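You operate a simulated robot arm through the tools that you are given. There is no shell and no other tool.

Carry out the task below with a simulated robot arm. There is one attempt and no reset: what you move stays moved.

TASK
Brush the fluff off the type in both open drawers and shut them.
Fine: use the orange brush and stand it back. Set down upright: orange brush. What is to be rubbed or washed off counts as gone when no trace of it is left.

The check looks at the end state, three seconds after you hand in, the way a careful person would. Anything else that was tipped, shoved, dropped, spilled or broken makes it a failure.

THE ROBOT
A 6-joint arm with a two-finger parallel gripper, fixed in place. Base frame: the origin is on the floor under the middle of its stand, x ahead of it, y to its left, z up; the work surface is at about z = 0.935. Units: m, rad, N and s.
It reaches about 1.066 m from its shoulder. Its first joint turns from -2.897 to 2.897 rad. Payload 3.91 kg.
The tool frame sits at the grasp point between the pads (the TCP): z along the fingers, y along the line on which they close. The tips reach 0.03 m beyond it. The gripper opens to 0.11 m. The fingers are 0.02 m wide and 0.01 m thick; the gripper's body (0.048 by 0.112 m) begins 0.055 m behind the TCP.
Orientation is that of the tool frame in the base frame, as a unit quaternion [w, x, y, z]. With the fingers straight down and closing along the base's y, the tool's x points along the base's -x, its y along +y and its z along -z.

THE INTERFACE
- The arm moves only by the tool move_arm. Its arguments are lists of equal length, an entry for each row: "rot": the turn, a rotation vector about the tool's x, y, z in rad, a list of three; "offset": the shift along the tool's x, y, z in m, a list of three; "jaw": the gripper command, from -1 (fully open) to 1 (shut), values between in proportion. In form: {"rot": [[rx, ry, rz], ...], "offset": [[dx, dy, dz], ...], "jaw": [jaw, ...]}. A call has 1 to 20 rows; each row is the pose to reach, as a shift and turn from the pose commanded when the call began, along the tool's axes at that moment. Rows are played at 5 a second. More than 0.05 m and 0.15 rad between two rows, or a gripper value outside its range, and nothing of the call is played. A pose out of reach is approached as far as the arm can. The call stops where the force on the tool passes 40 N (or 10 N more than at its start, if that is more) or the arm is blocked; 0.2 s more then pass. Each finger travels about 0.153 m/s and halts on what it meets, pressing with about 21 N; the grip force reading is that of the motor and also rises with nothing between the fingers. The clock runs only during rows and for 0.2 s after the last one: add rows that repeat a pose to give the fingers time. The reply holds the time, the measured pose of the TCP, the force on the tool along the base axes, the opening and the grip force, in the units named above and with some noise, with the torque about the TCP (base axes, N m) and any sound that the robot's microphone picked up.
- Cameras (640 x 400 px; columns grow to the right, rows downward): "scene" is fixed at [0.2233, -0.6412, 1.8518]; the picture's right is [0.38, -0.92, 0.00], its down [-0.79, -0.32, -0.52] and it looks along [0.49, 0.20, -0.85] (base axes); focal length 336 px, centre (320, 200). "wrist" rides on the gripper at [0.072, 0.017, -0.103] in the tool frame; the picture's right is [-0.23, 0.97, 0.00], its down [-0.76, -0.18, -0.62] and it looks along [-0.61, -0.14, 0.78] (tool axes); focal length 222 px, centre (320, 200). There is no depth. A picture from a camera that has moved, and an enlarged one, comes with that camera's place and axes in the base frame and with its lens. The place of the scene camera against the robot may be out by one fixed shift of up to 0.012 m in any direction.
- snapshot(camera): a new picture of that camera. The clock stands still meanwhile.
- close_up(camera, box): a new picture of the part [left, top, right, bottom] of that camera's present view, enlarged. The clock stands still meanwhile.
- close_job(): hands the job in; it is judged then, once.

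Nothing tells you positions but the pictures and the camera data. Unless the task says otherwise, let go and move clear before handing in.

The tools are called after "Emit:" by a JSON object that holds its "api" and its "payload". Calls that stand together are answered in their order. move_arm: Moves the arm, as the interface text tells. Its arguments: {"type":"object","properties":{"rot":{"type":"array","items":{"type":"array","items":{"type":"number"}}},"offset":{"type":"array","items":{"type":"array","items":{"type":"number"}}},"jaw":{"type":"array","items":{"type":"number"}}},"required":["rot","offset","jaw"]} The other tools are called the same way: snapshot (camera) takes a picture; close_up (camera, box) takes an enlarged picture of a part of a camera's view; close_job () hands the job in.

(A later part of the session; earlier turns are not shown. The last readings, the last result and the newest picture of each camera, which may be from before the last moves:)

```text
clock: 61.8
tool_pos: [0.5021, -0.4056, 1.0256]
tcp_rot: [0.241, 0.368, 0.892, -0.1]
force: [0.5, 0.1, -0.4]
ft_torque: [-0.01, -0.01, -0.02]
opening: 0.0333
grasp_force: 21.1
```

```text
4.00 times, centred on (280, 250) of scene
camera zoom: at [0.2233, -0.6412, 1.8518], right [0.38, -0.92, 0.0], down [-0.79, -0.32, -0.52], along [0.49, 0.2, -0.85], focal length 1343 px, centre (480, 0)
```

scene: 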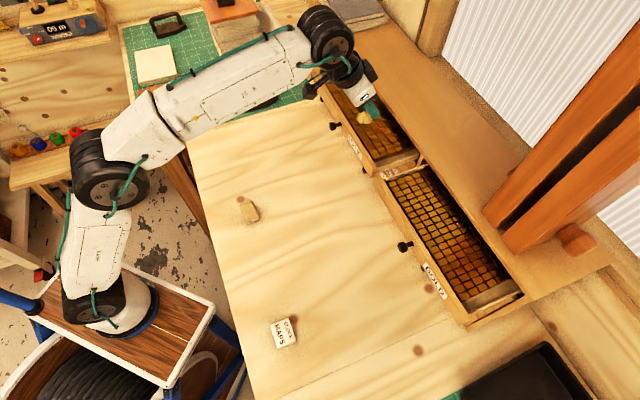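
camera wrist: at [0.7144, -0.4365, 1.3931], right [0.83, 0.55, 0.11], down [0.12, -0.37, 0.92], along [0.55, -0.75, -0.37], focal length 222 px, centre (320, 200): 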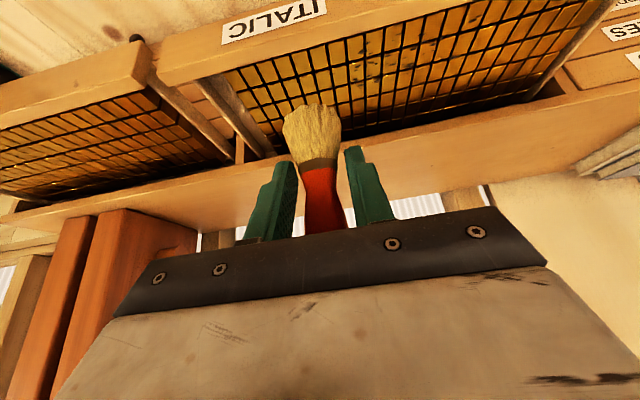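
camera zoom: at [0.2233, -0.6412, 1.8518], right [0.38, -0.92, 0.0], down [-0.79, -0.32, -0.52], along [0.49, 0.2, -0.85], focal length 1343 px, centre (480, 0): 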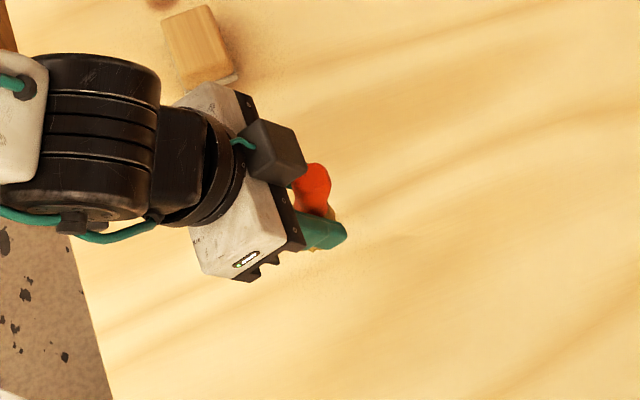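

Emit:
{"api": "close_up", "payload": {"camera": "scene", "box": [280, 235, 320, 265]}}

```text
13.33 times, centred on (300, 250) of scene
camera zoom: at [0.2233, -0.6412, 1.8518], right [0.38, -0.92, 0.0], down [-0.79, -0.32, -0.52], along [0.49, 0.2, -0.85], focal length 4476 px, centre (587, -467)
```

zoom: 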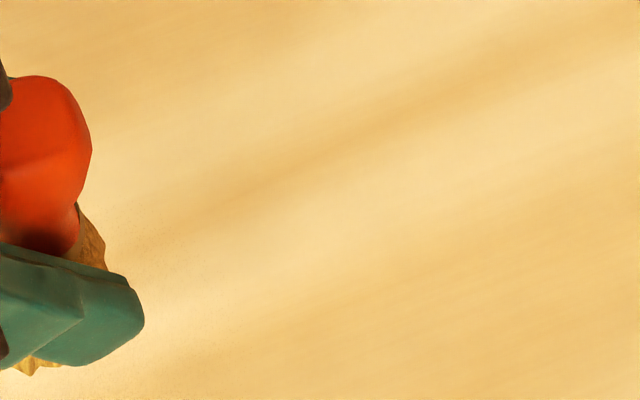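

The brush still hangs vertical, with its tip about 0.046 m below the TCP. I'll lower it toward the bench in small steps until it touches.

Emit:
{"api": "move_arm", "payload": {"rot": [[0, 0, 0], [0, 0, 0], [0, 0, 0], [0, 0, 0], [0, 0, 0]], "offset": [[0.01, 0, 0.0173], [0.0175, 0, 0.0303], [0.019, 0, 0.0329], [0.0195, 0, 0.0338], [0.0195, 0, 0.0338]], "jaw": [1, 1, 1, 1, 1]}}

Emit:
{"api": "close_up", "payload": {"camera": "wrist", "box": [160, 50, 480, 250]}}

```text
clock: 63.0
tool_pos: [0.5003, -0.4059, 0.9891]
tcp_rot: [0.241, 0.369, 0.892, -0.101]
force: [0.0, 0.0, -1.1]
ft_torque: [0.0, -0.02, 0.01]
opening: 0.0336
grasp_force: 21.5
```

```text
2.00 times, centred on (320, 150) of wrist
camera zoom: at [0.4313, -0.3118, 1.0416], right [0.83, 0.55, 0.11], down [0.12, -0.37, 0.92], along [0.55, -0.75, -0.37], focal length 444 px, centre (320, 300)
```

zoom: 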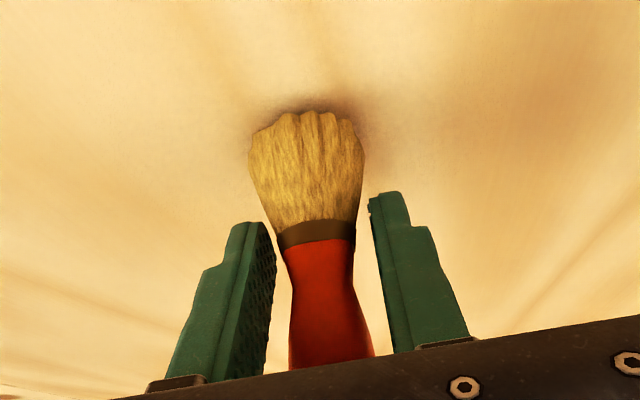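

Emit:
{"api": "move_arm", "payload": {"rot": [[0, 0, 0], [0, 0, 0], [0, 0, 0], [0, 0, 0], [0, 0, 0]], "offset": [[0.0005, 0, 0.0009], [0.001, 0, 0.0017], [0.0015, 0, 0.0026], [0.002, 0, 0.0035], [0.002, 0, 0.0035]], "jaw": [1, 1, 1, 1, 1]}}

```text
clock: 64.2
tool_pos: [0.5014, -0.4054, 0.9851]
tcp_rot: [0.241, 0.369, 0.892, -0.1]
force: [-0.4, -1.0, 0.6]
ft_torque: [-0.01, 0.01, 0.02]
opening: 0.0334
grasp_force: 20.4
```

Emit:
{"api": "move_arm", "payload": {"rot": [[0, 0, 0], [0, 0, 0], [0, 0, 0]], "offset": [[0.0005, 0, 0.0009], [0.001, 0, 0.0017], [0.001, 0, 0.0017]], "jaw": [1, 1, 1]}}

```text
clock: 65.0
tool_pos: [0.5018, -0.4047, 0.9846]
tcp_rot: [0.243, 0.368, 0.892, -0.1]
force: [-2.0, 3.3, 28.2]
ft_torque: [-0.31, -0.08, 0.05]
opening: 0.0336
grasp_force: 20.7
```

Contact with the bench. I'll ease up 1.5 mm to relieve the pressure, and check before letting go.

Emit:
{"api": "move_arm", "payload": {"rot": [[0, 0, 0], [0, 0, 0], [0, 0, 0]], "offset": [[-0.0004, 0, -0.0007], [-0.0008, 0, -0.0014], [-0.0008, 0, -0.0014]], "jaw": [1, 1, 1]}}

Emit:
{"api": "close_up", "payload": {"camera": "wrist", "box": [160, 50, 480, 250]}}

Emit:
{"api": "close_up", "payload": {"camera": "scene", "box": [240, 220, 320, 280]}}

```text
clock: 65.8
tool_pos: [0.5015, -0.4047, 0.9846]
tcp_rot: [0.24, 0.369, 0.893, -0.1]
force: [0.7, -0.3, -0.9]
ft_torque: [0.01, 0.02, 0.0]
opening: 0.0337
grasp_force: 20.9
```

```text
2.00 times, centred on (320, 150) of wrist
camera zoom: at [0.4319, -0.3119, 1.0377], right [0.83, 0.55, 0.11], down [0.12, -0.37, 0.92], along [0.55, -0.75, -0.37], focal length 444 px, centre (320, 300)
```

zoom: 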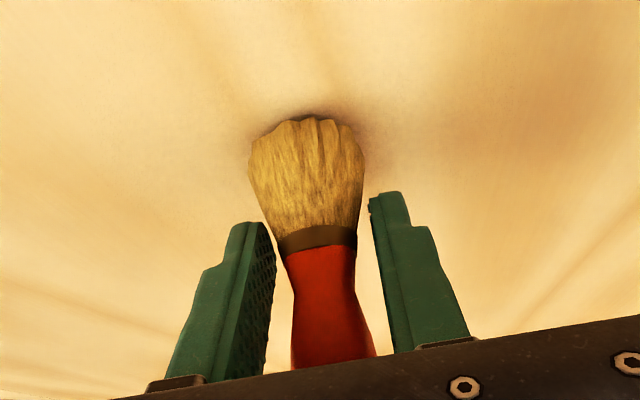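

```text
6.67 times, centred on (280, 250) of scene
camera zoom: at [0.2233, -0.6412, 1.8518], right [0.38, -0.92, 0.0], down [-0.79, -0.32, -0.52], along [0.49, 0.2, -0.85], focal length 2238 px, centre (587, -133)
```

zoom: 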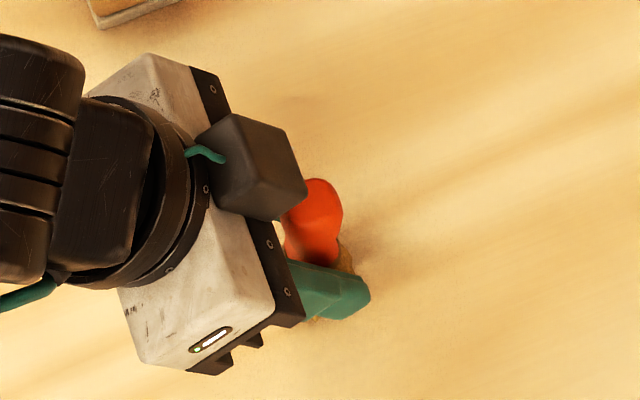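

Force is near zero with the brush on the bench. Opening the jaws gently.

Emit:
{"api": "move_arm", "payload": {"rot": [[0, 0, 0], [0, 0, 0], [0, 0, 0], [0, 0, 0], [0, 0, 0], [0, 0, 0], [0, 0, 0]], "offset": [[0, 0, 0], [0, 0, 0], [0, 0, 0], [0, 0, 0], [0, 0, 0], [0, 0, 0], [0, 0, 0]], "jaw": [0.42, 0.38, 0.35, 0.32, 0.28, 0.24, 0.24]}}

Emit:
{"api": "close_up", "payload": {"camera": "wrist", "box": [160, 50, 480, 250]}}

Emit:
{"api": "close_up", "payload": {"camera": "scene", "box": [240, 220, 320, 280]}}

```text
clock: 67.4
tool_pos: [0.5021, -0.4059, 0.9851]
tcp_rot: [0.241, 0.369, 0.892, -0.1]
force: [0.5, 0.2, -0.3]
ft_torque: [0.02, 0.01, 0.03]
opening: 0.0419
grasp_force: 0.1
```

```text
2.00 times, centred on (320, 150) of wrist
camera zoom: at [0.432, -0.312, 1.0379], right [0.83, 0.55, 0.11], down [0.12, -0.37, 0.92], along [0.55, -0.75, -0.37], focal length 444 px, centre (320, 300)
```

zoom: 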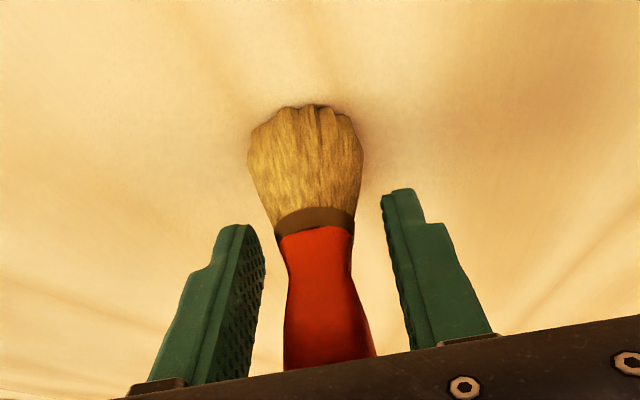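

```text
6.67 times, centred on (280, 250) of scene
camera zoom: at [0.2233, -0.6412, 1.8518], right [0.38, -0.92, 0.0], down [-0.79, -0.32, -0.52], along [0.49, 0.2, -0.85], focal length 2238 px, centre (587, -133)
```

zoom: 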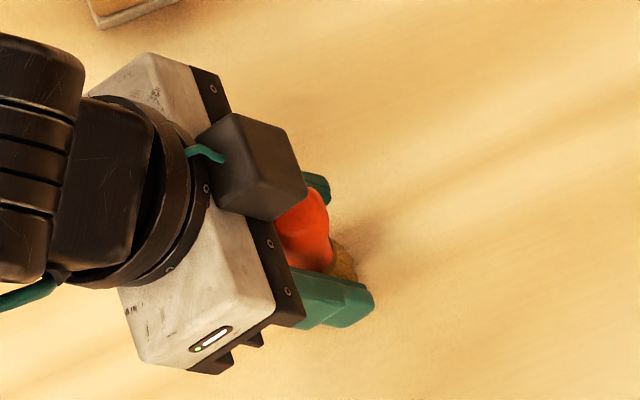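

The brush stands upright. Opening fully and retreating straight up.

Emit:
{"api": "move_arm", "payload": {"rot": [[0, 0, 0], [0, 0, 0], [0, 0, 0], [0, 0, 0], [0, 0, 0], [0, 0, 0], [0, 0, 0], [0, 0, 0]], "offset": [[0, 0, 0], [0, 0, 0], [0, 0, 0], [0, 0, 0], [-0.01, 0, -0.0173], [-0.03, 0, -0.052], [-0.05, 0, -0.0866], [-0.07, 0, -0.1212]], "jaw": [0, -0.3, -0.7, -1, -1, -1, -1, -1]}}

Emit:
{"api": "snapshot", "payload": {"camera": "wrist"}}

Emit:
{"api": "snapshot", "payload": {"camera": "scene"}}

```text
clock: 69.2
tool_pos: [0.5002, -0.4066, 1.1264]
tcp_rot: [0.239, 0.369, 0.893, -0.099]
force: [1.1, -0.9, 0.4]
ft_torque: [-0.03, -0.01, -0.01]
opening: 0.1101
grasp_force: 0.1
```

```text
taken
camera wrist: at [0.4313, -0.3127, 1.1787], right [0.83, 0.55, 0.11], down [0.12, -0.37, 0.92], along [0.55, -0.75, -0.37], focal length 222 px, centre (320, 200)
```

wrist: 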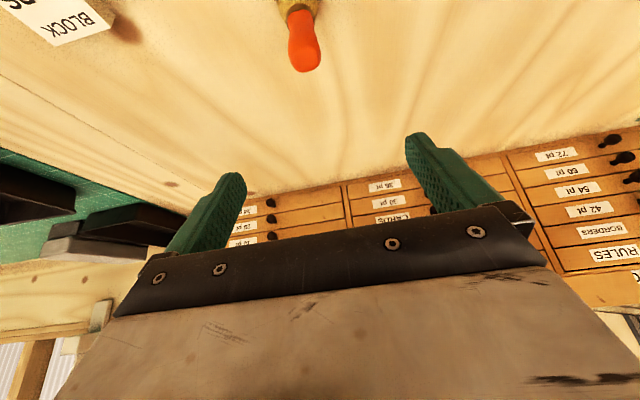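

```text
taken
```

scene: 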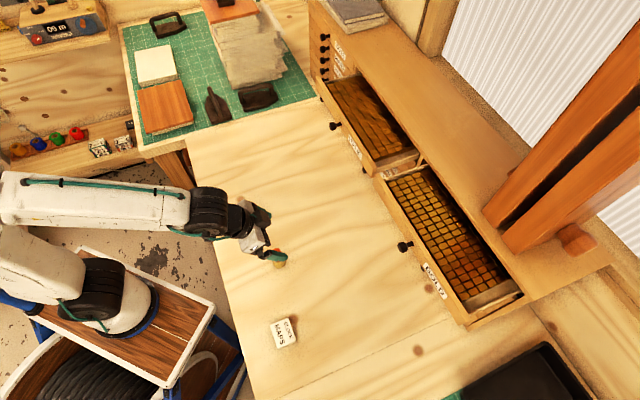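

The brush is standing back at its place. Now for shutting the drawers: I'll rise to knob height and turn the tool to point horizontally toward the cabinet, with the jaws set to straddle the knob.

Emit:
{"api": "move_arm", "payload": {"rot": [[0, 0, 0], [0, 0, 0], [0, 0, 0], [0, -0.131, 0], [0, -0.262, 0], [0, -0.393, 0], [0, -0.524, 0], [0, -0.655, 0], [0, -0.786, 0], [0, -0.917, 0], [0, -1.047, 0], [0, -1.047, 0]], "offset": [[-0.02, 0, -0.0346], [-0.04, 0, -0.0693], [-0.052, 0, -0.09], [-0.052, 0, -0.09], [-0.052, 0, -0.09], [-0.052, 0, -0.09], [-0.052, 0, -0.09], [-0.052, 0, -0.09], [-0.052, 0, -0.09], [-0.052, 0, -0.09], [-0.052, 0, -0.09], [-0.052, 0, -0.09]], "jaw": [-1, -1, -0.6, -0.2, -0.09, -0.09, -0.09, -0.09, -0.09, -0.09, -0.09, -0.09]}}

Emit:
{"api": "snapshot", "payload": {"camera": "wrist"}}

Emit:
{"api": "snapshot", "payload": {"camera": "scene"}}

```text
clock: 71.8
tool_pos: [0.5004, -0.4036, 1.2295]
tcp_rot: [0.654, 0.27, 0.652, -0.272]
force: [0.0, -1.1, 0.6]
ft_torque: [-0.02, -0.04, 0.0]
opening: 0.0599
grasp_force: 0.0
```

```text
taken
camera wrist: at [0.439, -0.3203, 1.1565], right [0.69, 0.69, 0.23], down [-0.57, 0.32, 0.76], along [0.45, -0.65, 0.61], focal length 222 px, centre (320, 200)
```

wrist: 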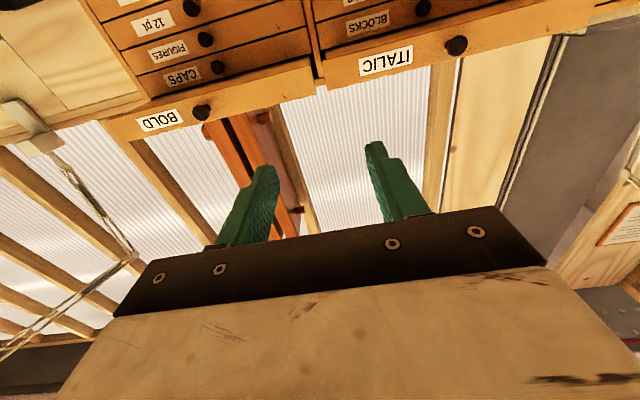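

```text
taken
```

scene: 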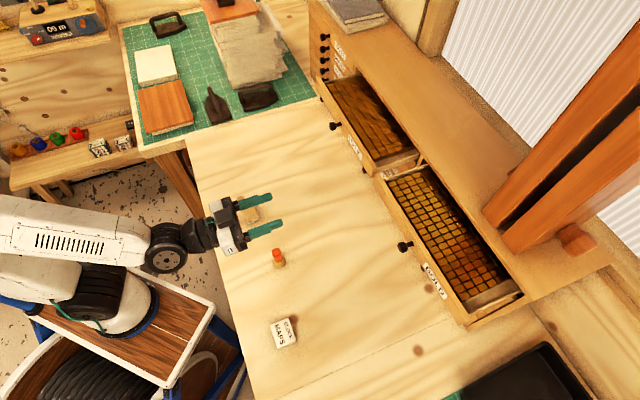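

Emit:
{"api": "close_up", "payload": {"camera": "wrist", "box": [90, 40, 330, 160]}}

Emit:
{"api": "close_up", "payload": {"camera": "wrist", "box": [310, 0, 560, 110]}}

Emit:
{"api": "close_up", "payload": {"camera": "scene", "box": [250, 235, 310, 280]}}

```text
2.67 times, centred on (210, 100) of wrist
camera zoom: at [0.439, -0.3203, 1.1565], right [0.69, 0.69, 0.23], down [-0.57, 0.32, 0.76], along [0.45, -0.65, 0.61], focal length 592 px, centre (613, 467)
```

zoom: 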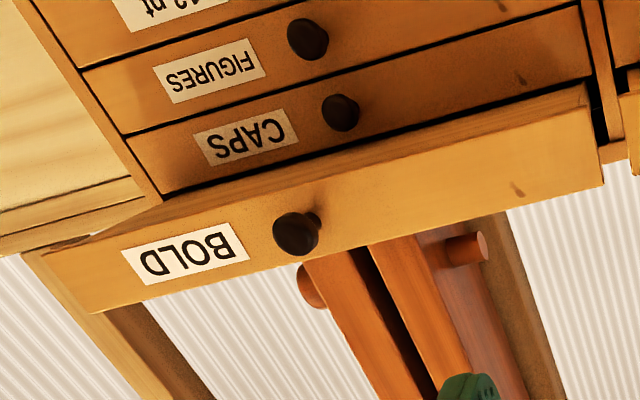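

```text
2.56 times, centred on (435, 55) of wrist
camera zoom: at [0.439, -0.3203, 1.1565], right [0.69, 0.69, 0.23], down [-0.57, 0.32, 0.76], along [0.45, -0.65, 0.61], focal length 569 px, centre (26, 571)
```

zoom: 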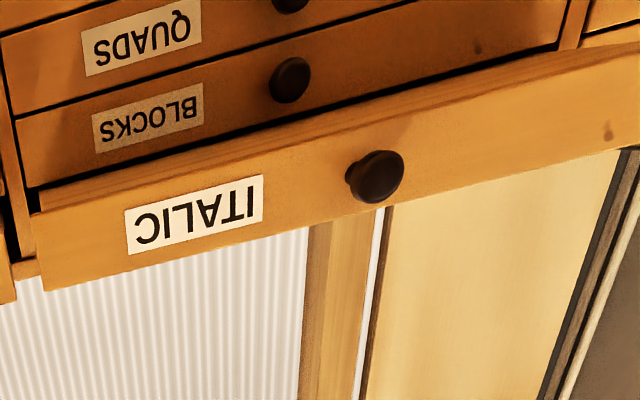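

```text
8.89 times, centred on (280, 258) of scene
camera zoom: at [0.2233, -0.6412, 1.8518], right [0.38, -0.92, 0.0], down [-0.79, -0.32, -0.52], along [0.49, 0.2, -0.85], focal length 2984 px, centre (676, -311)
```

zoom: 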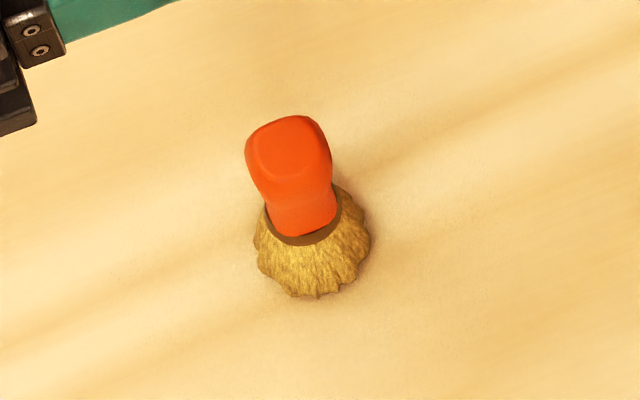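

The brush is upright at its original spot. Now I'll line up with the BOLD drawer's knob (along ≈ -0.104, z ≈ 1.218), stopping short of the panel.

Emit:
{"api": "move_arm", "payload": {"rot": [[0, 0, 0], [0, 0, 0], [0, 0, 0], [0, 0, 0], [0, 0, 0], [0, 0, 0], [0, 0, 0]], "offset": [[0.0019, -0.0288, 0.0268], [0.0038, -0.0575, 0.0537], [0.0058, -0.0863, 0.0805], [0.0077, -0.115, 0.1073], [0.0096, -0.1438, 0.1342], [0.0115, -0.1725, 0.161], [0.0115, -0.1725, 0.161]], "jaw": [-0.09, -0.09, -0.09, -0.09, -0.09, -0.09, -0.09]}}

Emit:
{"api": "snapshot", "payload": {"camera": "wrist"}}

Emit:
{"api": "close_up", "payload": {"camera": "scene", "box": [340, 170, 500, 300]}}

```text
clock: 73.4
tool_pos: [0.4936, -0.6388, 1.2201]
tcp_rot: [0.654, 0.269, 0.653, -0.271]
force: [-0.3, 1.2, -0.1]
ft_torque: [0.01, 0.02, 0.04]
opening: 0.0599
grasp_force: 0.1
```

```text
taken
camera wrist: at [0.4314, -0.5547, 1.1467], right [0.69, 0.69, 0.23], down [-0.57, 0.32, 0.76], along [0.45, -0.65, 0.61], focal length 222 px, centre (320, 200)
```

wrist: 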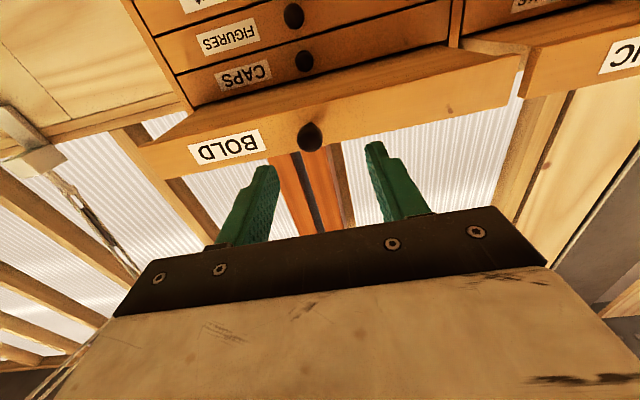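

```text
3.08 times, centred on (420, 235) of scene
camera zoom: at [0.2233, -0.6412, 1.8518], right [0.38, -0.92, 0.0], down [-0.79, -0.32, -0.52], along [0.49, 0.2, -0.85], focal length 1033 px, centre (12, 92)
```

zoom: 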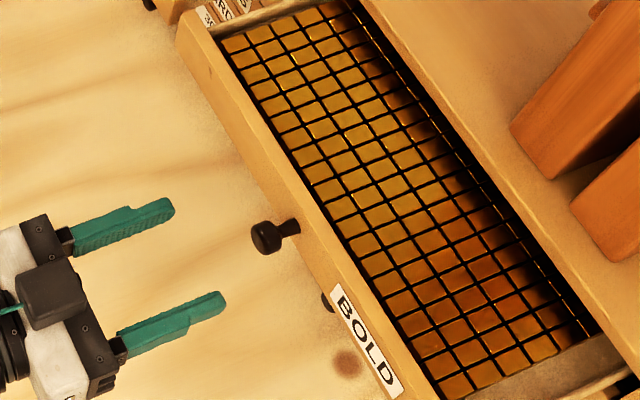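

The knob is about 8 mm to the left of center and 4 mm low; I'll correct and advance to just before contact.

Emit:
{"api": "move_arm", "payload": {"rot": [[0, 0, 0], [0, 0, 0], [0, 0, 0], [0, 0, 0]], "offset": [[0.003, -0.008, 0], [0.003, -0.008, 0.025], [0.003, -0.008, 0.045], [0.003, -0.008, 0.045]], "jaw": [-0.09, -0.09, -0.09, -0.09]}}

Emit:
{"api": "snapshot", "payload": {"camera": "wrist"}}

Emit:
{"api": "close_up", "payload": {"camera": "scene", "box": [340, 170, 500, 300]}}

```text
clock: 74.4
tool_pos: [0.5201, -0.677, 1.2148]
tcp_rot: [0.654, 0.27, 0.652, -0.272]
force: [-0.3, -0.3, 0.4]
ft_torque: [0.0, 0.0, -0.01]
opening: 0.0597
grasp_force: 0.0
```

```text
taken
camera wrist: at [0.4586, -0.5927, 1.1424], right [0.69, 0.69, 0.23], down [-0.57, 0.32, 0.76], along [0.45, -0.65, 0.61], focal length 222 px, centre (320, 200)
```

wrist: 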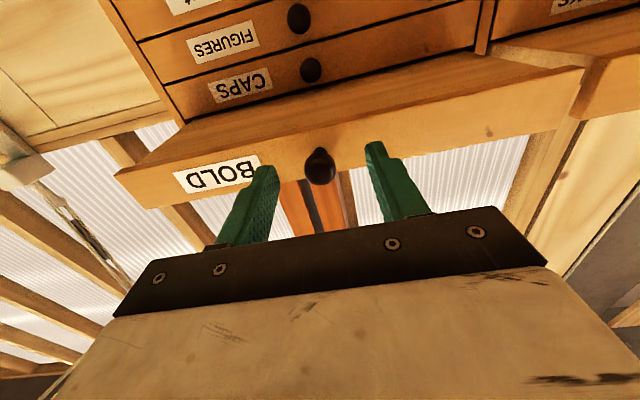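

```text
3.08 times, centred on (420, 235) of scene
camera zoom: at [0.2233, -0.6412, 1.8518], right [0.38, -0.92, 0.0], down [-0.79, -0.32, -0.52], along [0.49, 0.2, -0.85], focal length 1033 px, centre (12, 92)
```

zoom: 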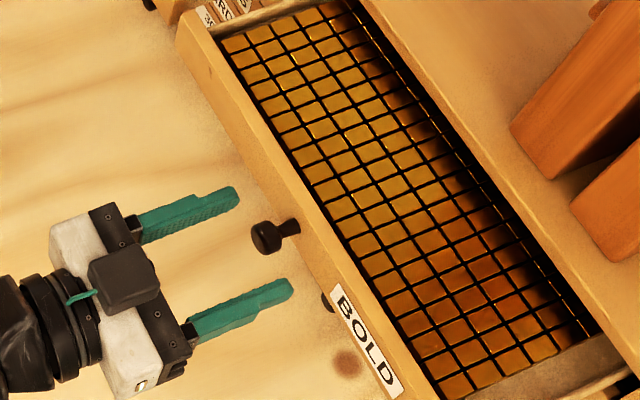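

Aligned symmetrically about the knob at mid-panel height. Pushing BOLD in.

Emit:
{"api": "move_arm", "payload": {"rot": [[0, 0, 0], [0, 0, 0], [0, 0, 0], [0, 0, 0], [0, 0, 0]], "offset": [[0, 0, 0.012], [0, 0, 0.024], [0, 0, 0.036], [0, 0, 0.048], [0, 0, 0.06]], "jaw": [-0.09, -0.09, -0.09, -0.09, -0.09]}}

Emit:
{"api": "snapshot", "payload": {"camera": "wrist"}}

Emit:
{"api": "snapshot", "payload": {"camera": "scene"}}

```text
clock: 75.6
tool_pos: [0.5639, -0.7183, 1.2147]
tcp_rot: [0.654, 0.269, 0.652, -0.272]
force: [-0.3, 0.5, 0.3]
ft_torque: [-0.03, 0.02, 0.05]
opening: 0.0601
grasp_force: 0.0
```

```text
taken
camera wrist: at [0.501, -0.6346, 1.1422], right [0.69, 0.69, 0.23], down [-0.57, 0.32, 0.76], along [0.45, -0.65, 0.61], focal length 222 px, centre (320, 200)
```

wrist: 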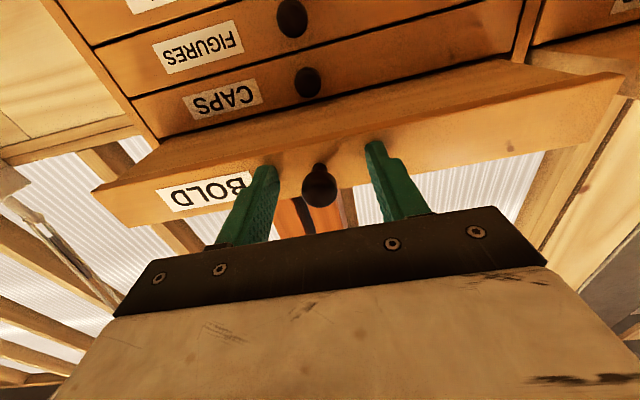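

```text
taken
```

scene: 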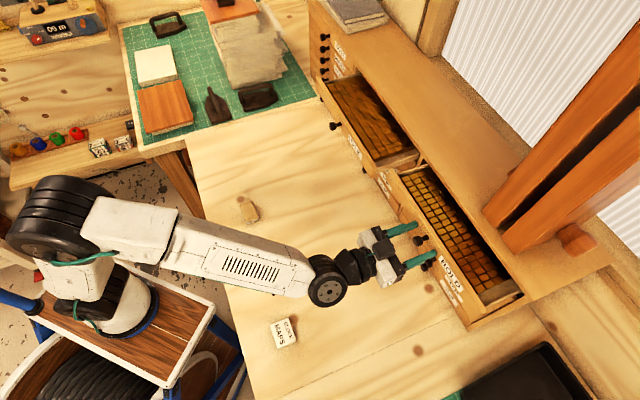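

BOLD is sliding in smoothly. Continuing to push until it meets its stop.

Emit:
{"api": "move_arm", "payload": {"rot": [[0, 0, 0], [0, 0, 0], [0, 0, 0], [0, 0, 0]], "offset": [[0, 0, 0.01], [0, 0, 0.02], [0, 0, 0.03], [0, 0, 0.04]], "jaw": [-0.09, -0.09, -0.09, -0.09]}}

Emit:
{"api": "snapshot", "payload": {"camera": "wrist"}}

Emit:
{"api": "close_up", "payload": {"camera": "scene", "box": [340, 150, 540, 330]}}

```text
clock: 76.6
tool_pos: [0.5906, -0.749, 1.2156]
tcp_rot: [0.654, 0.269, 0.653, -0.27]
force: [-0.5, -0.7, 0.9]
ft_torque: [0.01, 0.01, 0.01]
opening: 0.0599
grasp_force: 0.2
```

```text
taken
camera wrist: at [0.5293, -0.6647, 1.1429], right [0.69, 0.69, 0.23], down [-0.57, 0.32, 0.76], along [0.45, -0.65, 0.61], focal length 222 px, centre (320, 200)
```

wrist: 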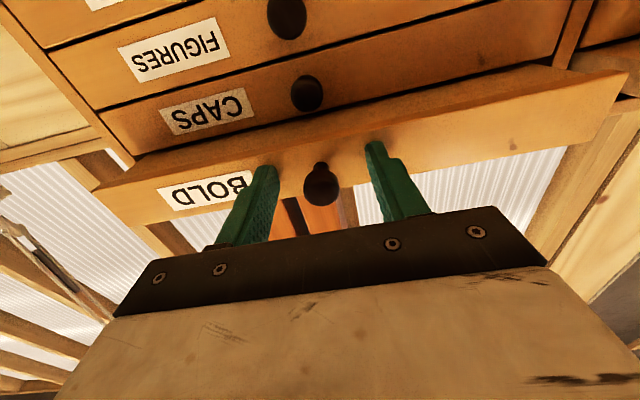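

```text
2.22 times, centred on (440, 240) of scene
camera zoom: at [0.2233, -0.6412, 1.8518], right [0.38, -0.92, 0.0], down [-0.79, -0.32, -0.52], along [0.49, 0.2, -0.85], focal length 746 px, centre (53, 111)
```

zoom: 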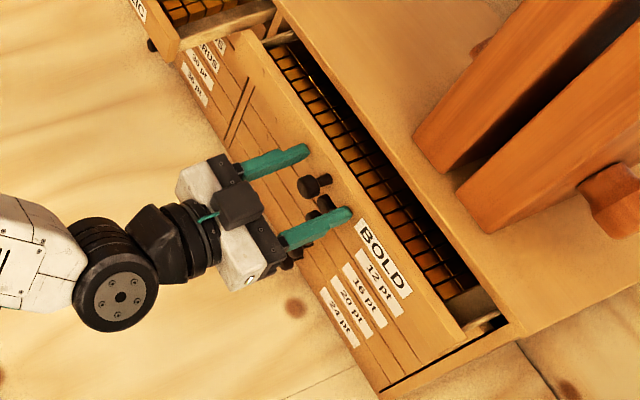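

Emit:
{"api": "move_arm", "payload": {"rot": [[0, 0, 0], [0, 0, 0], [0, 0, 0], [0, 0, 0]], "offset": [[0, 0, 0.01], [0, 0, 0.018], [0, 0, 0.026], [0, 0, 0.034]], "jaw": [-0.09, -0.09, -0.09, -0.09]}}

Emit:
{"api": "snapshot", "payload": {"camera": "wrist"}}

Emit:
{"api": "close_up", "payload": {"camera": "scene", "box": [340, 150, 540, 330]}}

```text
clock: 77.6
tool_pos: [0.6136, -0.7728, 1.2162]
tcp_rot: [0.654, 0.27, 0.652, -0.272]
force: [-0.6, 0.1, -0.3]
ft_torque: [0.01, 0.0, -0.04]
opening: 0.0599
grasp_force: 0.2
```

```text
taken
camera wrist: at [0.5519, -0.6876, 1.1438], right [0.69, 0.69, 0.23], down [-0.57, 0.32, 0.76], along [0.45, -0.65, 0.61], focal length 222 px, centre (320, 200)
```

wrist: 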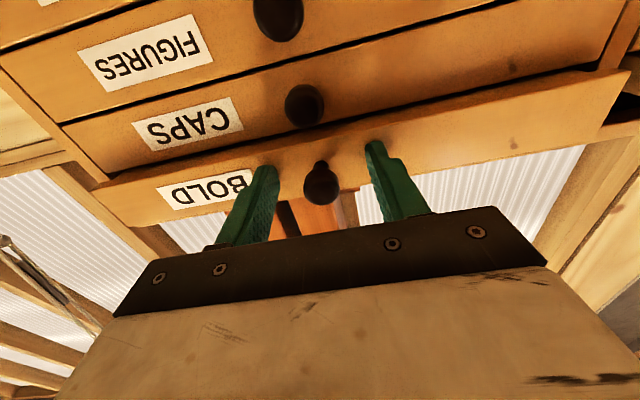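

```text
2.22 times, centred on (440, 240) of scene
camera zoom: at [0.2233, -0.6412, 1.8518], right [0.38, -0.92, 0.0], down [-0.79, -0.32, -0.52], along [0.49, 0.2, -0.85], focal length 746 px, centre (53, 111)
```

zoom: 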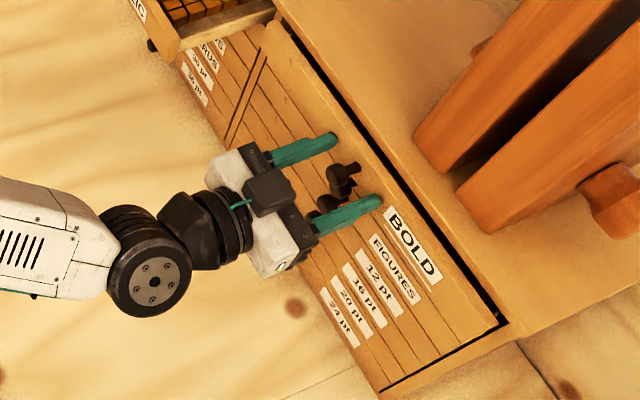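

Nearly shut. Final gentle push until it seats.

Emit:
{"api": "move_arm", "payload": {"rot": [[0, 0, 0], [0, 0, 0], [0, 0, 0], [0, 0, 0]], "offset": [[0, 0, 0.004], [0, 0, 0.008], [0, 0, 0.011], [0, 0, 0.014]], "jaw": [-0.09, -0.09, -0.09, -0.09]}}

Emit:
{"api": "close_up", "payload": {"camera": "scene", "box": [340, 150, 540, 330]}}

Emit:
{"api": "snapshot", "payload": {"camera": "wrist"}}

```text
clock: 78.6
tool_pos: [0.6255, -0.7817, 1.2148]
tcp_rot: [0.654, 0.27, 0.653, -0.271]
force: [-0.4, 0.1, 0.4]
ft_torque: [0.02, 0.05, -0.04]
opening: 0.06
grasp_force: 0.5
```

```text
2.22 times, centred on (440, 240) of scene
camera zoom: at [0.2233, -0.6412, 1.8518], right [0.38, -0.92, 0.0], down [-0.79, -0.32, -0.52], along [0.49, 0.2, -0.85], focal length 746 px, centre (53, 111)
```

zoom: 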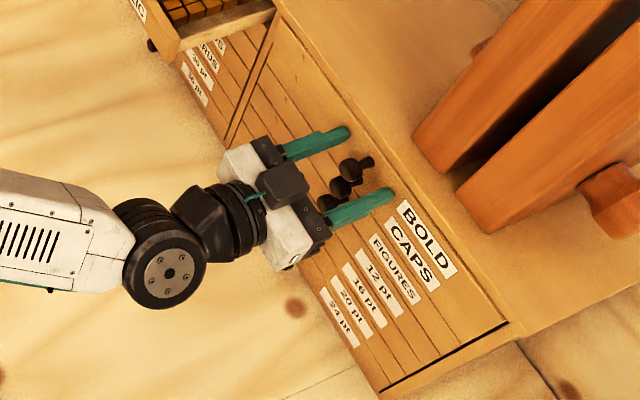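

```text
taken
camera wrist: at [0.5637, -0.6972, 1.1432], right [0.69, 0.69, 0.23], down [-0.57, 0.32, 0.76], along [0.45, -0.65, 0.61], focal length 222 px, centre (320, 200)
```

wrist: 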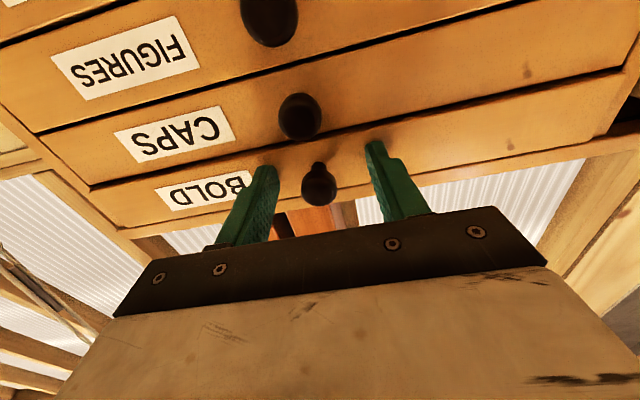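

Emit:
{"api": "move_arm", "payload": {"rot": [[0, 0, 0], [0, 0, 0], [0, 0, 0], [0, 0, 0]], "offset": [[0, 0, 0.002], [0, 0, 0.004], [0, 0, 0.006], [0, 0, 0.006]], "jaw": [-0.09, -0.09, -0.09, -0.09]}}

Emit:
{"api": "close_up", "payload": {"camera": "wrist", "box": [40, 60, 640, 240]}}

```text
clock: 79.6
tool_pos: [0.6281, -0.7853, 1.2146]
tcp_rot: [0.653, 0.27, 0.653, -0.271]
force: [-8.2, 12.6, -2.1]
ft_torque: [0.16, 0.15, -0.39]
opening: 0.0585
grasp_force: 0.1
```

```text
1.07 times, centred on (340, 150) of wrist (not enlarged: the box is as wide or as high as the picture)
camera zoom: at [0.5666, -0.7012, 1.1431], right [0.69, 0.69, 0.23], down [-0.57, 0.32, 0.76], along [0.45, -0.65, 0.61], focal length 237 px, centre (299, 253)
```

zoom: 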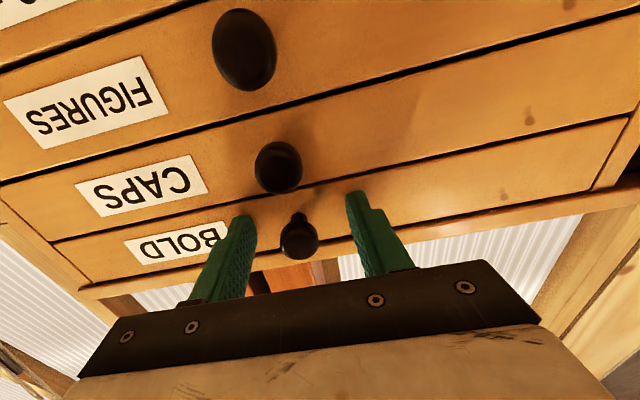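

BOLD is seated (about 15 N at the stop) and flush with its neighbours. Backing out and moving across to the ITALIC knob.

Emit:
{"api": "move_arm", "payload": {"rot": [[0, 0, 0], [0, 0, 0], [0, 0, 0], [0, 0, 0], [0, 0, 0], [0, 0, 0], [0, 0, 0], [0, 0, 0], [0, 0, 0], [0, 0, 0], [0, 0, 0], [0, 0, 0], [0, 0, 0], [0, 0, 0]], "offset": [[0, 0, -0.03], [0, 0, -0.075], [0, 0, -0.12], [0, 0, -0.165], [0, 0, -0.205], [0, 0.0446, -0.205], [0, 0.0893, -0.205], [0, 0.1339, -0.205], [0, 0.1785, -0.205], [0, 0.2231, -0.205], [0, 0.2678, -0.205], [0, 0.3124, -0.205], [0, 0.357, -0.205], [0, 0.357, -0.205]], "jaw": [-0.09, -0.09, -0.09, -0.09, -0.09, -0.09, -0.09, -0.09, -0.09, -0.09, -0.09, -0.09, -0.09, -0.09]}}

Emit:
{"api": "snapshot", "payload": {"camera": "wrist"}}

Emit:
{"api": "snapshot", "payload": {"camera": "scene"}}

```text
clock: 82.6
tool_pos: [0.6259, -0.4898, 1.2111]
tcp_rot: [0.658, 0.257, 0.659, -0.257]
force: [-0.2, 0.2, 0.4]
ft_torque: [0.0, 0.01, 0.01]
opening: 0.0598
grasp_force: 0.1
out of reach, approached as far as the arm can: row 10, 11, 12, 13, 14
```

```text
taken
camera wrist: at [0.5618, -0.4061, 1.1396], right [0.66, 0.71, 0.23], down [-0.58, 0.29, 0.76], along [0.48, -0.64, 0.6], focal length 222 px, centre (320, 200)
```

wrist: 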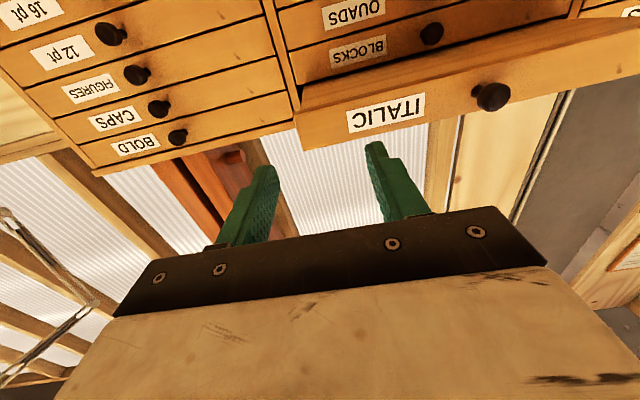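

```text
taken
```

scene: 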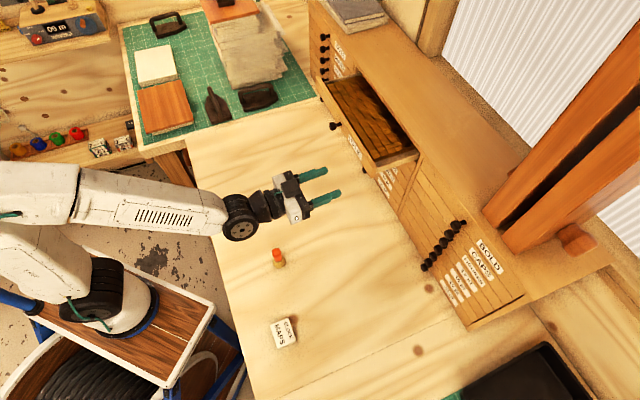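

BOLD is shut. The horizontal pose reaches a limit here, so I'll tilt the fingers down 30° for ITALIC and try moving across again.

Emit:
{"api": "move_arm", "payload": {"rot": [[0, 0.131, 0], [0, 0.262, 0], [0, 0.393, 0], [0, 0.524, 0], [0, 0.524, 0]], "offset": [[0, 0, 0], [0, 0, 0], [-0.01, 0, 0], [-0.01, 0, 0], [-0.01, 0, 0]], "jaw": [-0.09, -0.09, -0.09, -0.09, -0.09]}}

```text
clock: 83.8
tool_pos: [0.6351, -0.4829, 1.2197]
tcp_rot: [0.494, 0.314, 0.789, -0.185]
force: [-0.3, 0.7, -0.2]
ft_torque: [-0.01, 0.0, -0.02]
opening: 0.0601
grasp_force: 0.1
out of reach, approached as far as the arm can: row 3, 4, 5
```

Emit:
{"api": "move_arm", "payload": {"rot": [[0, 0.12, 0], [0, 0.24, 0], [0, 0.36, 0], [0, 0.48, 0], [0, 0.59, 0], [0, 0.59, 0]], "offset": [[0, 0, -0.01], [0, 0, -0.02], [0, 0, -0.02], [0, 0, -0.02], [0, 0, -0.02], [0, 0, -0.02]], "jaw": [-0.09, -0.09, -0.09, -0.09, -0.09, -0.09]}}

Emit:
{"api": "snapshot", "payload": {"camera": "scene"}}

```text
clock: 85.2
tool_pos: [0.6233, -0.4693, 1.227]
tcp_rot: [0.243, 0.354, 0.899, -0.086]
force: [-0.3, -0.6, -1.3]
ft_torque: [0.0, 0.02, 0.01]
opening: 0.06
grasp_force: 0.0
out of reach, approached as far as the arm can: row 1
```

```text
taken
```

scene: 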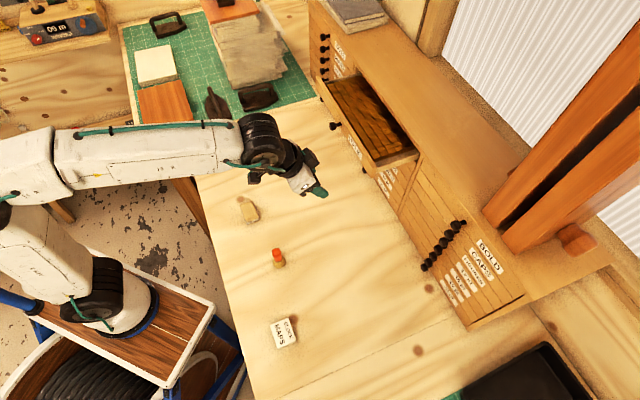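

Emit:
{"api": "move_arm", "payload": {"rot": [[0.0355, 0, 0.027], [0.0355, 0, 0.027], [0.0355, 0, 0.027], [0.0355, 0, 0.027], [0.0355, 0, 0.027]], "offset": [[-0.0078, 0.034, 0.0029], [-0.0157, 0.068, 0.0057], [-0.0236, 0.102, 0.0086], [-0.0314, 0.136, 0.0114], [-0.0314, 0.136, 0.0114]], "jaw": [-0.09, -0.09, -0.09, -0.09, -0.09]}}

Emit:
{"api": "snapshot", "payload": {"camera": "wrist"}}

Emit:
{"api": "snapshot", "payload": {"camera": "scene"}}

```text
clock: 86.4
tool_pos: [0.7398, -0.3916, 1.2333]
tcp_rot: [0.239, 0.37, 0.892, -0.099]
force: [-0.3, 0.5, 0.5]
ft_torque: [-0.04, -0.03, 0.02]
opening: 0.0601
grasp_force: 0.0
```

```text
taken
camera wrist: at [0.6699, -0.299, 1.2874], right [0.83, 0.55, 0.11], down [0.12, -0.37, 0.92], along [0.55, -0.75, -0.38], focal length 222 px, centre (320, 200)
```

wrist: 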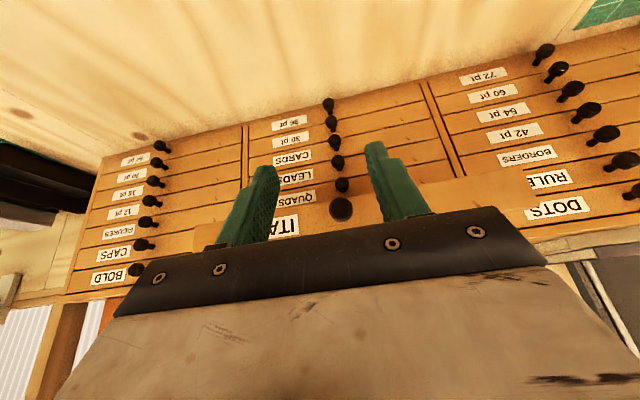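

```text
taken
```

scene: 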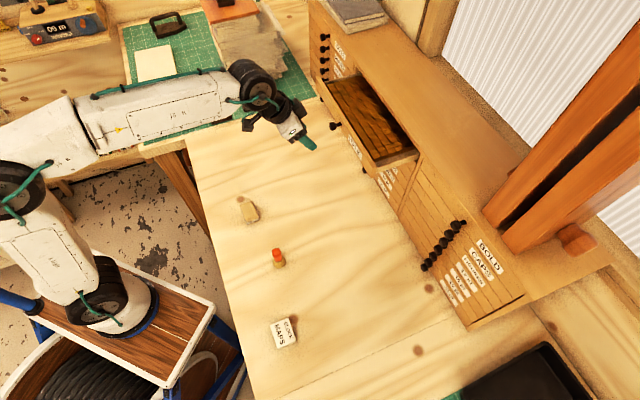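

In front of ITALIC now. I'll try tilting the fingers toward horizontal here for a cleaner push.

Emit:
{"api": "move_arm", "payload": {"rot": [[0, -0.13, 0], [0, -0.26, 0], [0, -0.39, 0], [0, -0.52, 0], [0, -0.52, 0]], "offset": [[0, 0, 0], [0, 0, 0], [0, 0, 0], [0, 0, 0], [0, 0, 0]], "jaw": [-0.09, -0.09, -0.09, -0.09, -0.09]}}

Emit:
{"api": "snapshot", "payload": {"camera": "wrist"}}

Emit:
{"api": "snapshot", "payload": {"camera": "scene"}}

```text
clock: 87.6
tool_pos: [0.7391, -0.3915, 1.2346]
tcp_rot: [0.46, 0.333, 0.801, -0.191]
force: [-0.2, -0.4, -0.4]
ft_torque: [-0.01, 0.01, -0.01]
opening: 0.0599
grasp_force: 0.0
```

```text
taken
camera wrist: at [0.6617, -0.2905, 1.2248], right [0.77, 0.61, 0.2], down [-0.24, -0.02, 0.97], along [0.59, -0.79, 0.13], focal length 222 px, centre (320, 200)
```

wrist: 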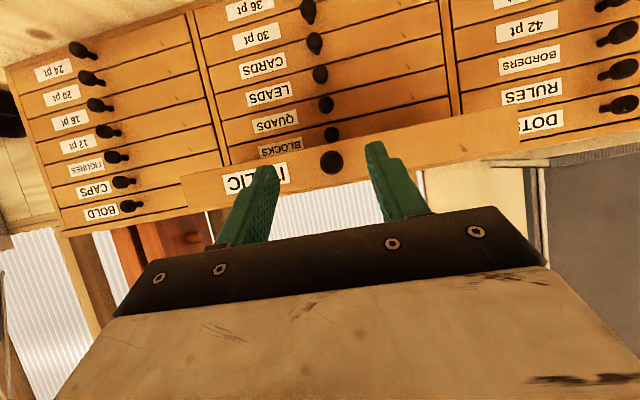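

```text
taken
```

scene: 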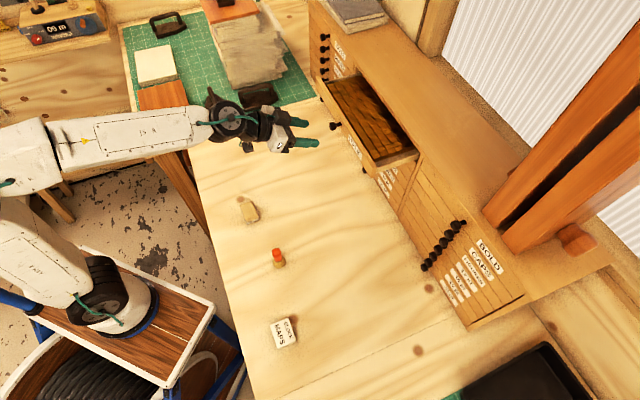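

The 60° tilt works here. I'll center on the ITALIC knob and advance to just before contact.

Emit:
{"api": "move_arm", "payload": {"rot": [[0, 0, 0], [0, 0, 0], [0, 0, 0], [0, 0, 0]], "offset": [[0.0052, 0.0045, 0.003], [-0.0061, 0.0045, 0.0225], [-0.0173, 0.0045, 0.042], [-0.0173, 0.0045, 0.042]], "jaw": [-0.09, -0.09, -0.09, -0.09]}}

Emit:
{"api": "snapshot", "payload": {"camera": "wrist"}}

Emit:
{"api": "close_up", "payload": {"camera": "scene", "box": [260, 70, 440, 200]}}

```text
clock: 88.6
tool_pos: [0.7728, -0.4198, 1.2299]
tcp_rot: [0.46, 0.333, 0.801, -0.191]
force: [-0.2, 0.6, 0.3]
ft_torque: [0.01, -0.01, -0.02]
opening: 0.0601
grasp_force: 0.1
```

```text
taken
camera wrist: at [0.6959, -0.319, 1.219], right [0.77, 0.61, 0.2], down [-0.23, -0.02, 0.97], along [0.59, -0.8, 0.13], focal length 222 px, centre (320, 200)
```

wrist: 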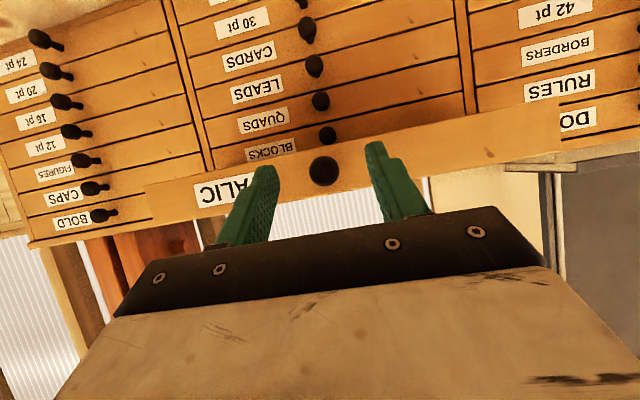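

```text
3.08 times, centred on (350, 135) of scene
camera zoom: at [0.2233, -0.6412, 1.8518], right [0.38, -0.92, 0.0], down [-0.79, -0.32, -0.52], along [0.49, 0.2, -0.85], focal length 1033 px, centre (228, 400)
```

zoom: 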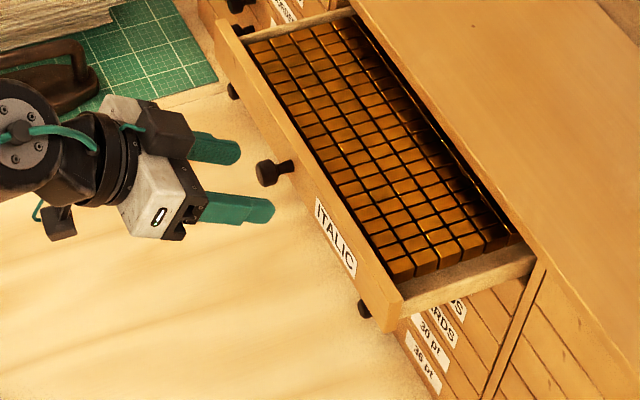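

Centered. Pushing ITALIC in.

Emit:
{"api": "move_arm", "payload": {"rot": [[0, 0, 0], [0, 0, 0], [0, 0, 0], [0, 0, 0], [0, 0, 0], [0, 0, 0]], "offset": [[-0.0055, 0, 0.0095], [-0.011, 0, 0.0191], [-0.0165, 0, 0.0286], [-0.022, 0, 0.0381], [-0.0275, 0, 0.0476], [-0.033, 0, 0.0572]], "jaw": [-0.09, -0.09, -0.09, -0.09, -0.09, -0.09]}}

Emit:
{"api": "snapshot", "payload": {"camera": "wrist"}}

Emit:
{"api": "close_up", "payload": {"camera": "scene", "box": [260, 70, 440, 200]}}

```text
clock: 90.0
tool_pos: [0.8205, -0.4664, 1.2291]
tcp_rot: [0.46, 0.332, 0.801, -0.191]
force: [-0.4, -0.6, -0.6]
ft_torque: [0.01, -0.01, -0.03]
opening: 0.06
grasp_force: 0.2
```

```text
taken
camera wrist: at [0.7432, -0.366, 1.2187], right [0.77, 0.61, 0.2], down [-0.23, -0.02, 0.97], along [0.59, -0.8, 0.13], focal length 222 px, centre (320, 200)
```

wrist: 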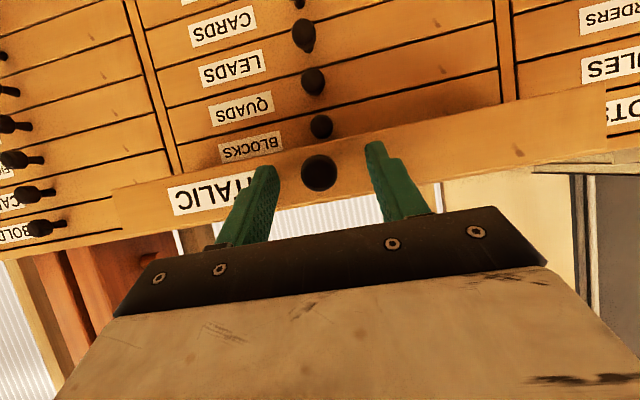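

```text
3.08 times, centred on (350, 135) of scene
camera zoom: at [0.2233, -0.6412, 1.8518], right [0.38, -0.92, 0.0], down [-0.79, -0.32, -0.52], along [0.49, 0.2, -0.85], focal length 1033 px, centre (228, 400)
```

zoom: 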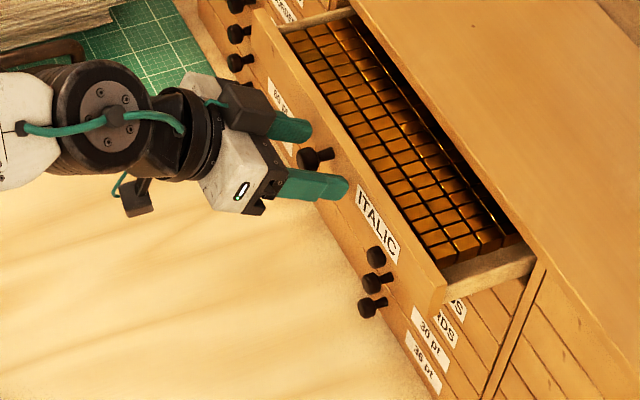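

Sliding in well. Continuing.

Emit:
{"api": "move_arm", "payload": {"rot": [[0, 0, 0], [0, 0, 0], [0, 0, 0], [0, 0, 0], [0, 0, 0], [0, 0, 0]], "offset": [[-0.0055, 0, 0.0095], [-0.011, 0, 0.0191], [-0.0165, 0, 0.0286], [-0.022, 0, 0.0381], [-0.0275, 0, 0.0476], [-0.033, 0, 0.0572]], "jaw": [-0.09, -0.09, -0.09, -0.09, -0.09, -0.09]}}

Emit:
{"api": "snapshot", "payload": {"camera": "wrist"}}

Emit:
{"api": "close_up", "payload": {"camera": "scene", "box": [260, 70, 440, 200]}}

```text
clock: 91.4
tool_pos: [0.867, -0.5131, 1.228]
tcp_rot: [0.459, 0.333, 0.801, -0.191]
force: [0.0, -0.6, 0.4]
ft_torque: [0.0, -0.02, -0.03]
opening: 0.0601
grasp_force: 0.0
```

```text
taken
camera wrist: at [0.7904, -0.4121, 1.2172], right [0.77, 0.61, 0.2], down [-0.23, -0.02, 0.97], along [0.59, -0.79, 0.13], focal length 222 px, centre (320, 200)
```

wrist: 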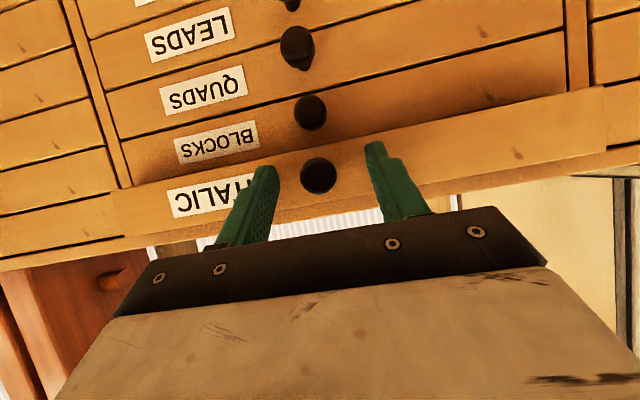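

```text
3.08 times, centred on (350, 135) of scene
camera zoom: at [0.2233, -0.6412, 1.8518], right [0.38, -0.92, 0.0], down [-0.79, -0.32, -0.52], along [0.49, 0.2, -0.85], focal length 1033 px, centre (228, 400)
```

zoom: 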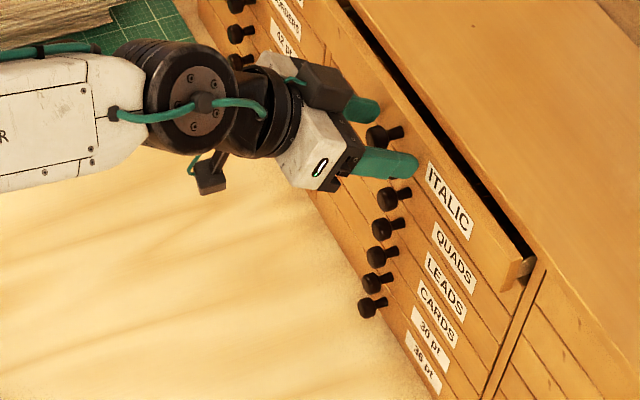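

Emit:
{"api": "move_arm", "payload": {"rot": [[0, 0, 0], [0, 0, 0], [0, 0, 0], [0, 0, 0], [0, 0, 0], [0, 0, 0]], "offset": [[-0.002, 0, 0.0035], [-0.004, 0, 0.0069], [-0.006, 0, 0.0104], [-0.008, 0, 0.0139], [-0.0095, 0, 0.0165], [-0.0105, 0, 0.0182]], "jaw": [-0.09, -0.09, -0.09, -0.09, -0.09, -0.09]}}

Emit:
{"api": "snapshot", "payload": {"camera": "wrist"}}

Emit:
{"api": "close_up", "payload": {"camera": "scene", "box": [260, 70, 440, 200]}}

```text
clock: 92.8
tool_pos: [0.8808, -0.5288, 1.2288]
tcp_rot: [0.459, 0.332, 0.802, -0.19]
force: [-0.4, 1.1, -0.3]
ft_torque: [0.02, 0.02, 0.04]
opening: 0.0599
grasp_force: 0.0
```

```text
taken
camera wrist: at [0.8042, -0.4279, 1.2184], right [0.77, 0.61, 0.2], down [-0.23, -0.02, 0.97], along [0.59, -0.8, 0.13], focal length 222 px, centre (320, 200)
```

wrist: 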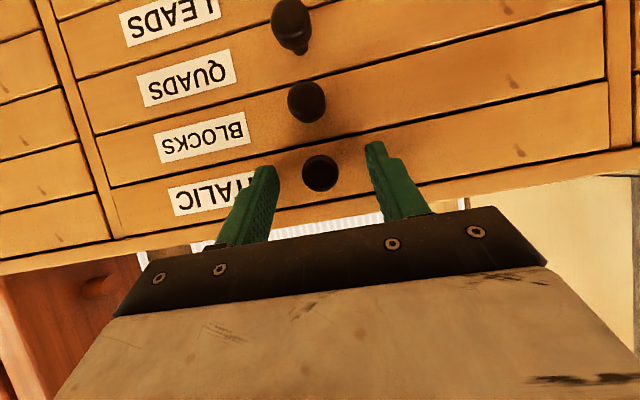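

```text
3.08 times, centred on (350, 135) of scene
camera zoom: at [0.2233, -0.6412, 1.8518], right [0.38, -0.92, 0.0], down [-0.79, -0.32, -0.52], along [0.49, 0.2, -0.85], focal length 1033 px, centre (228, 400)
```

zoom: 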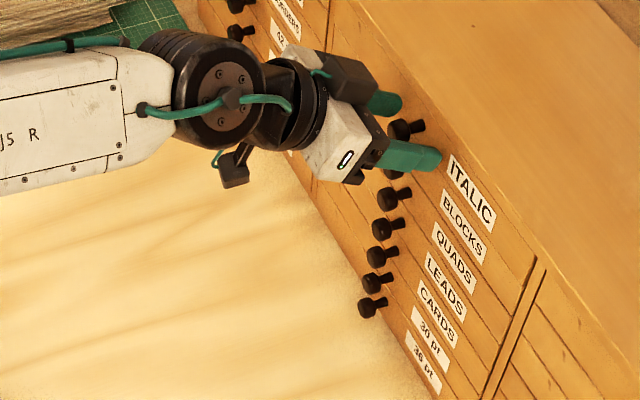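

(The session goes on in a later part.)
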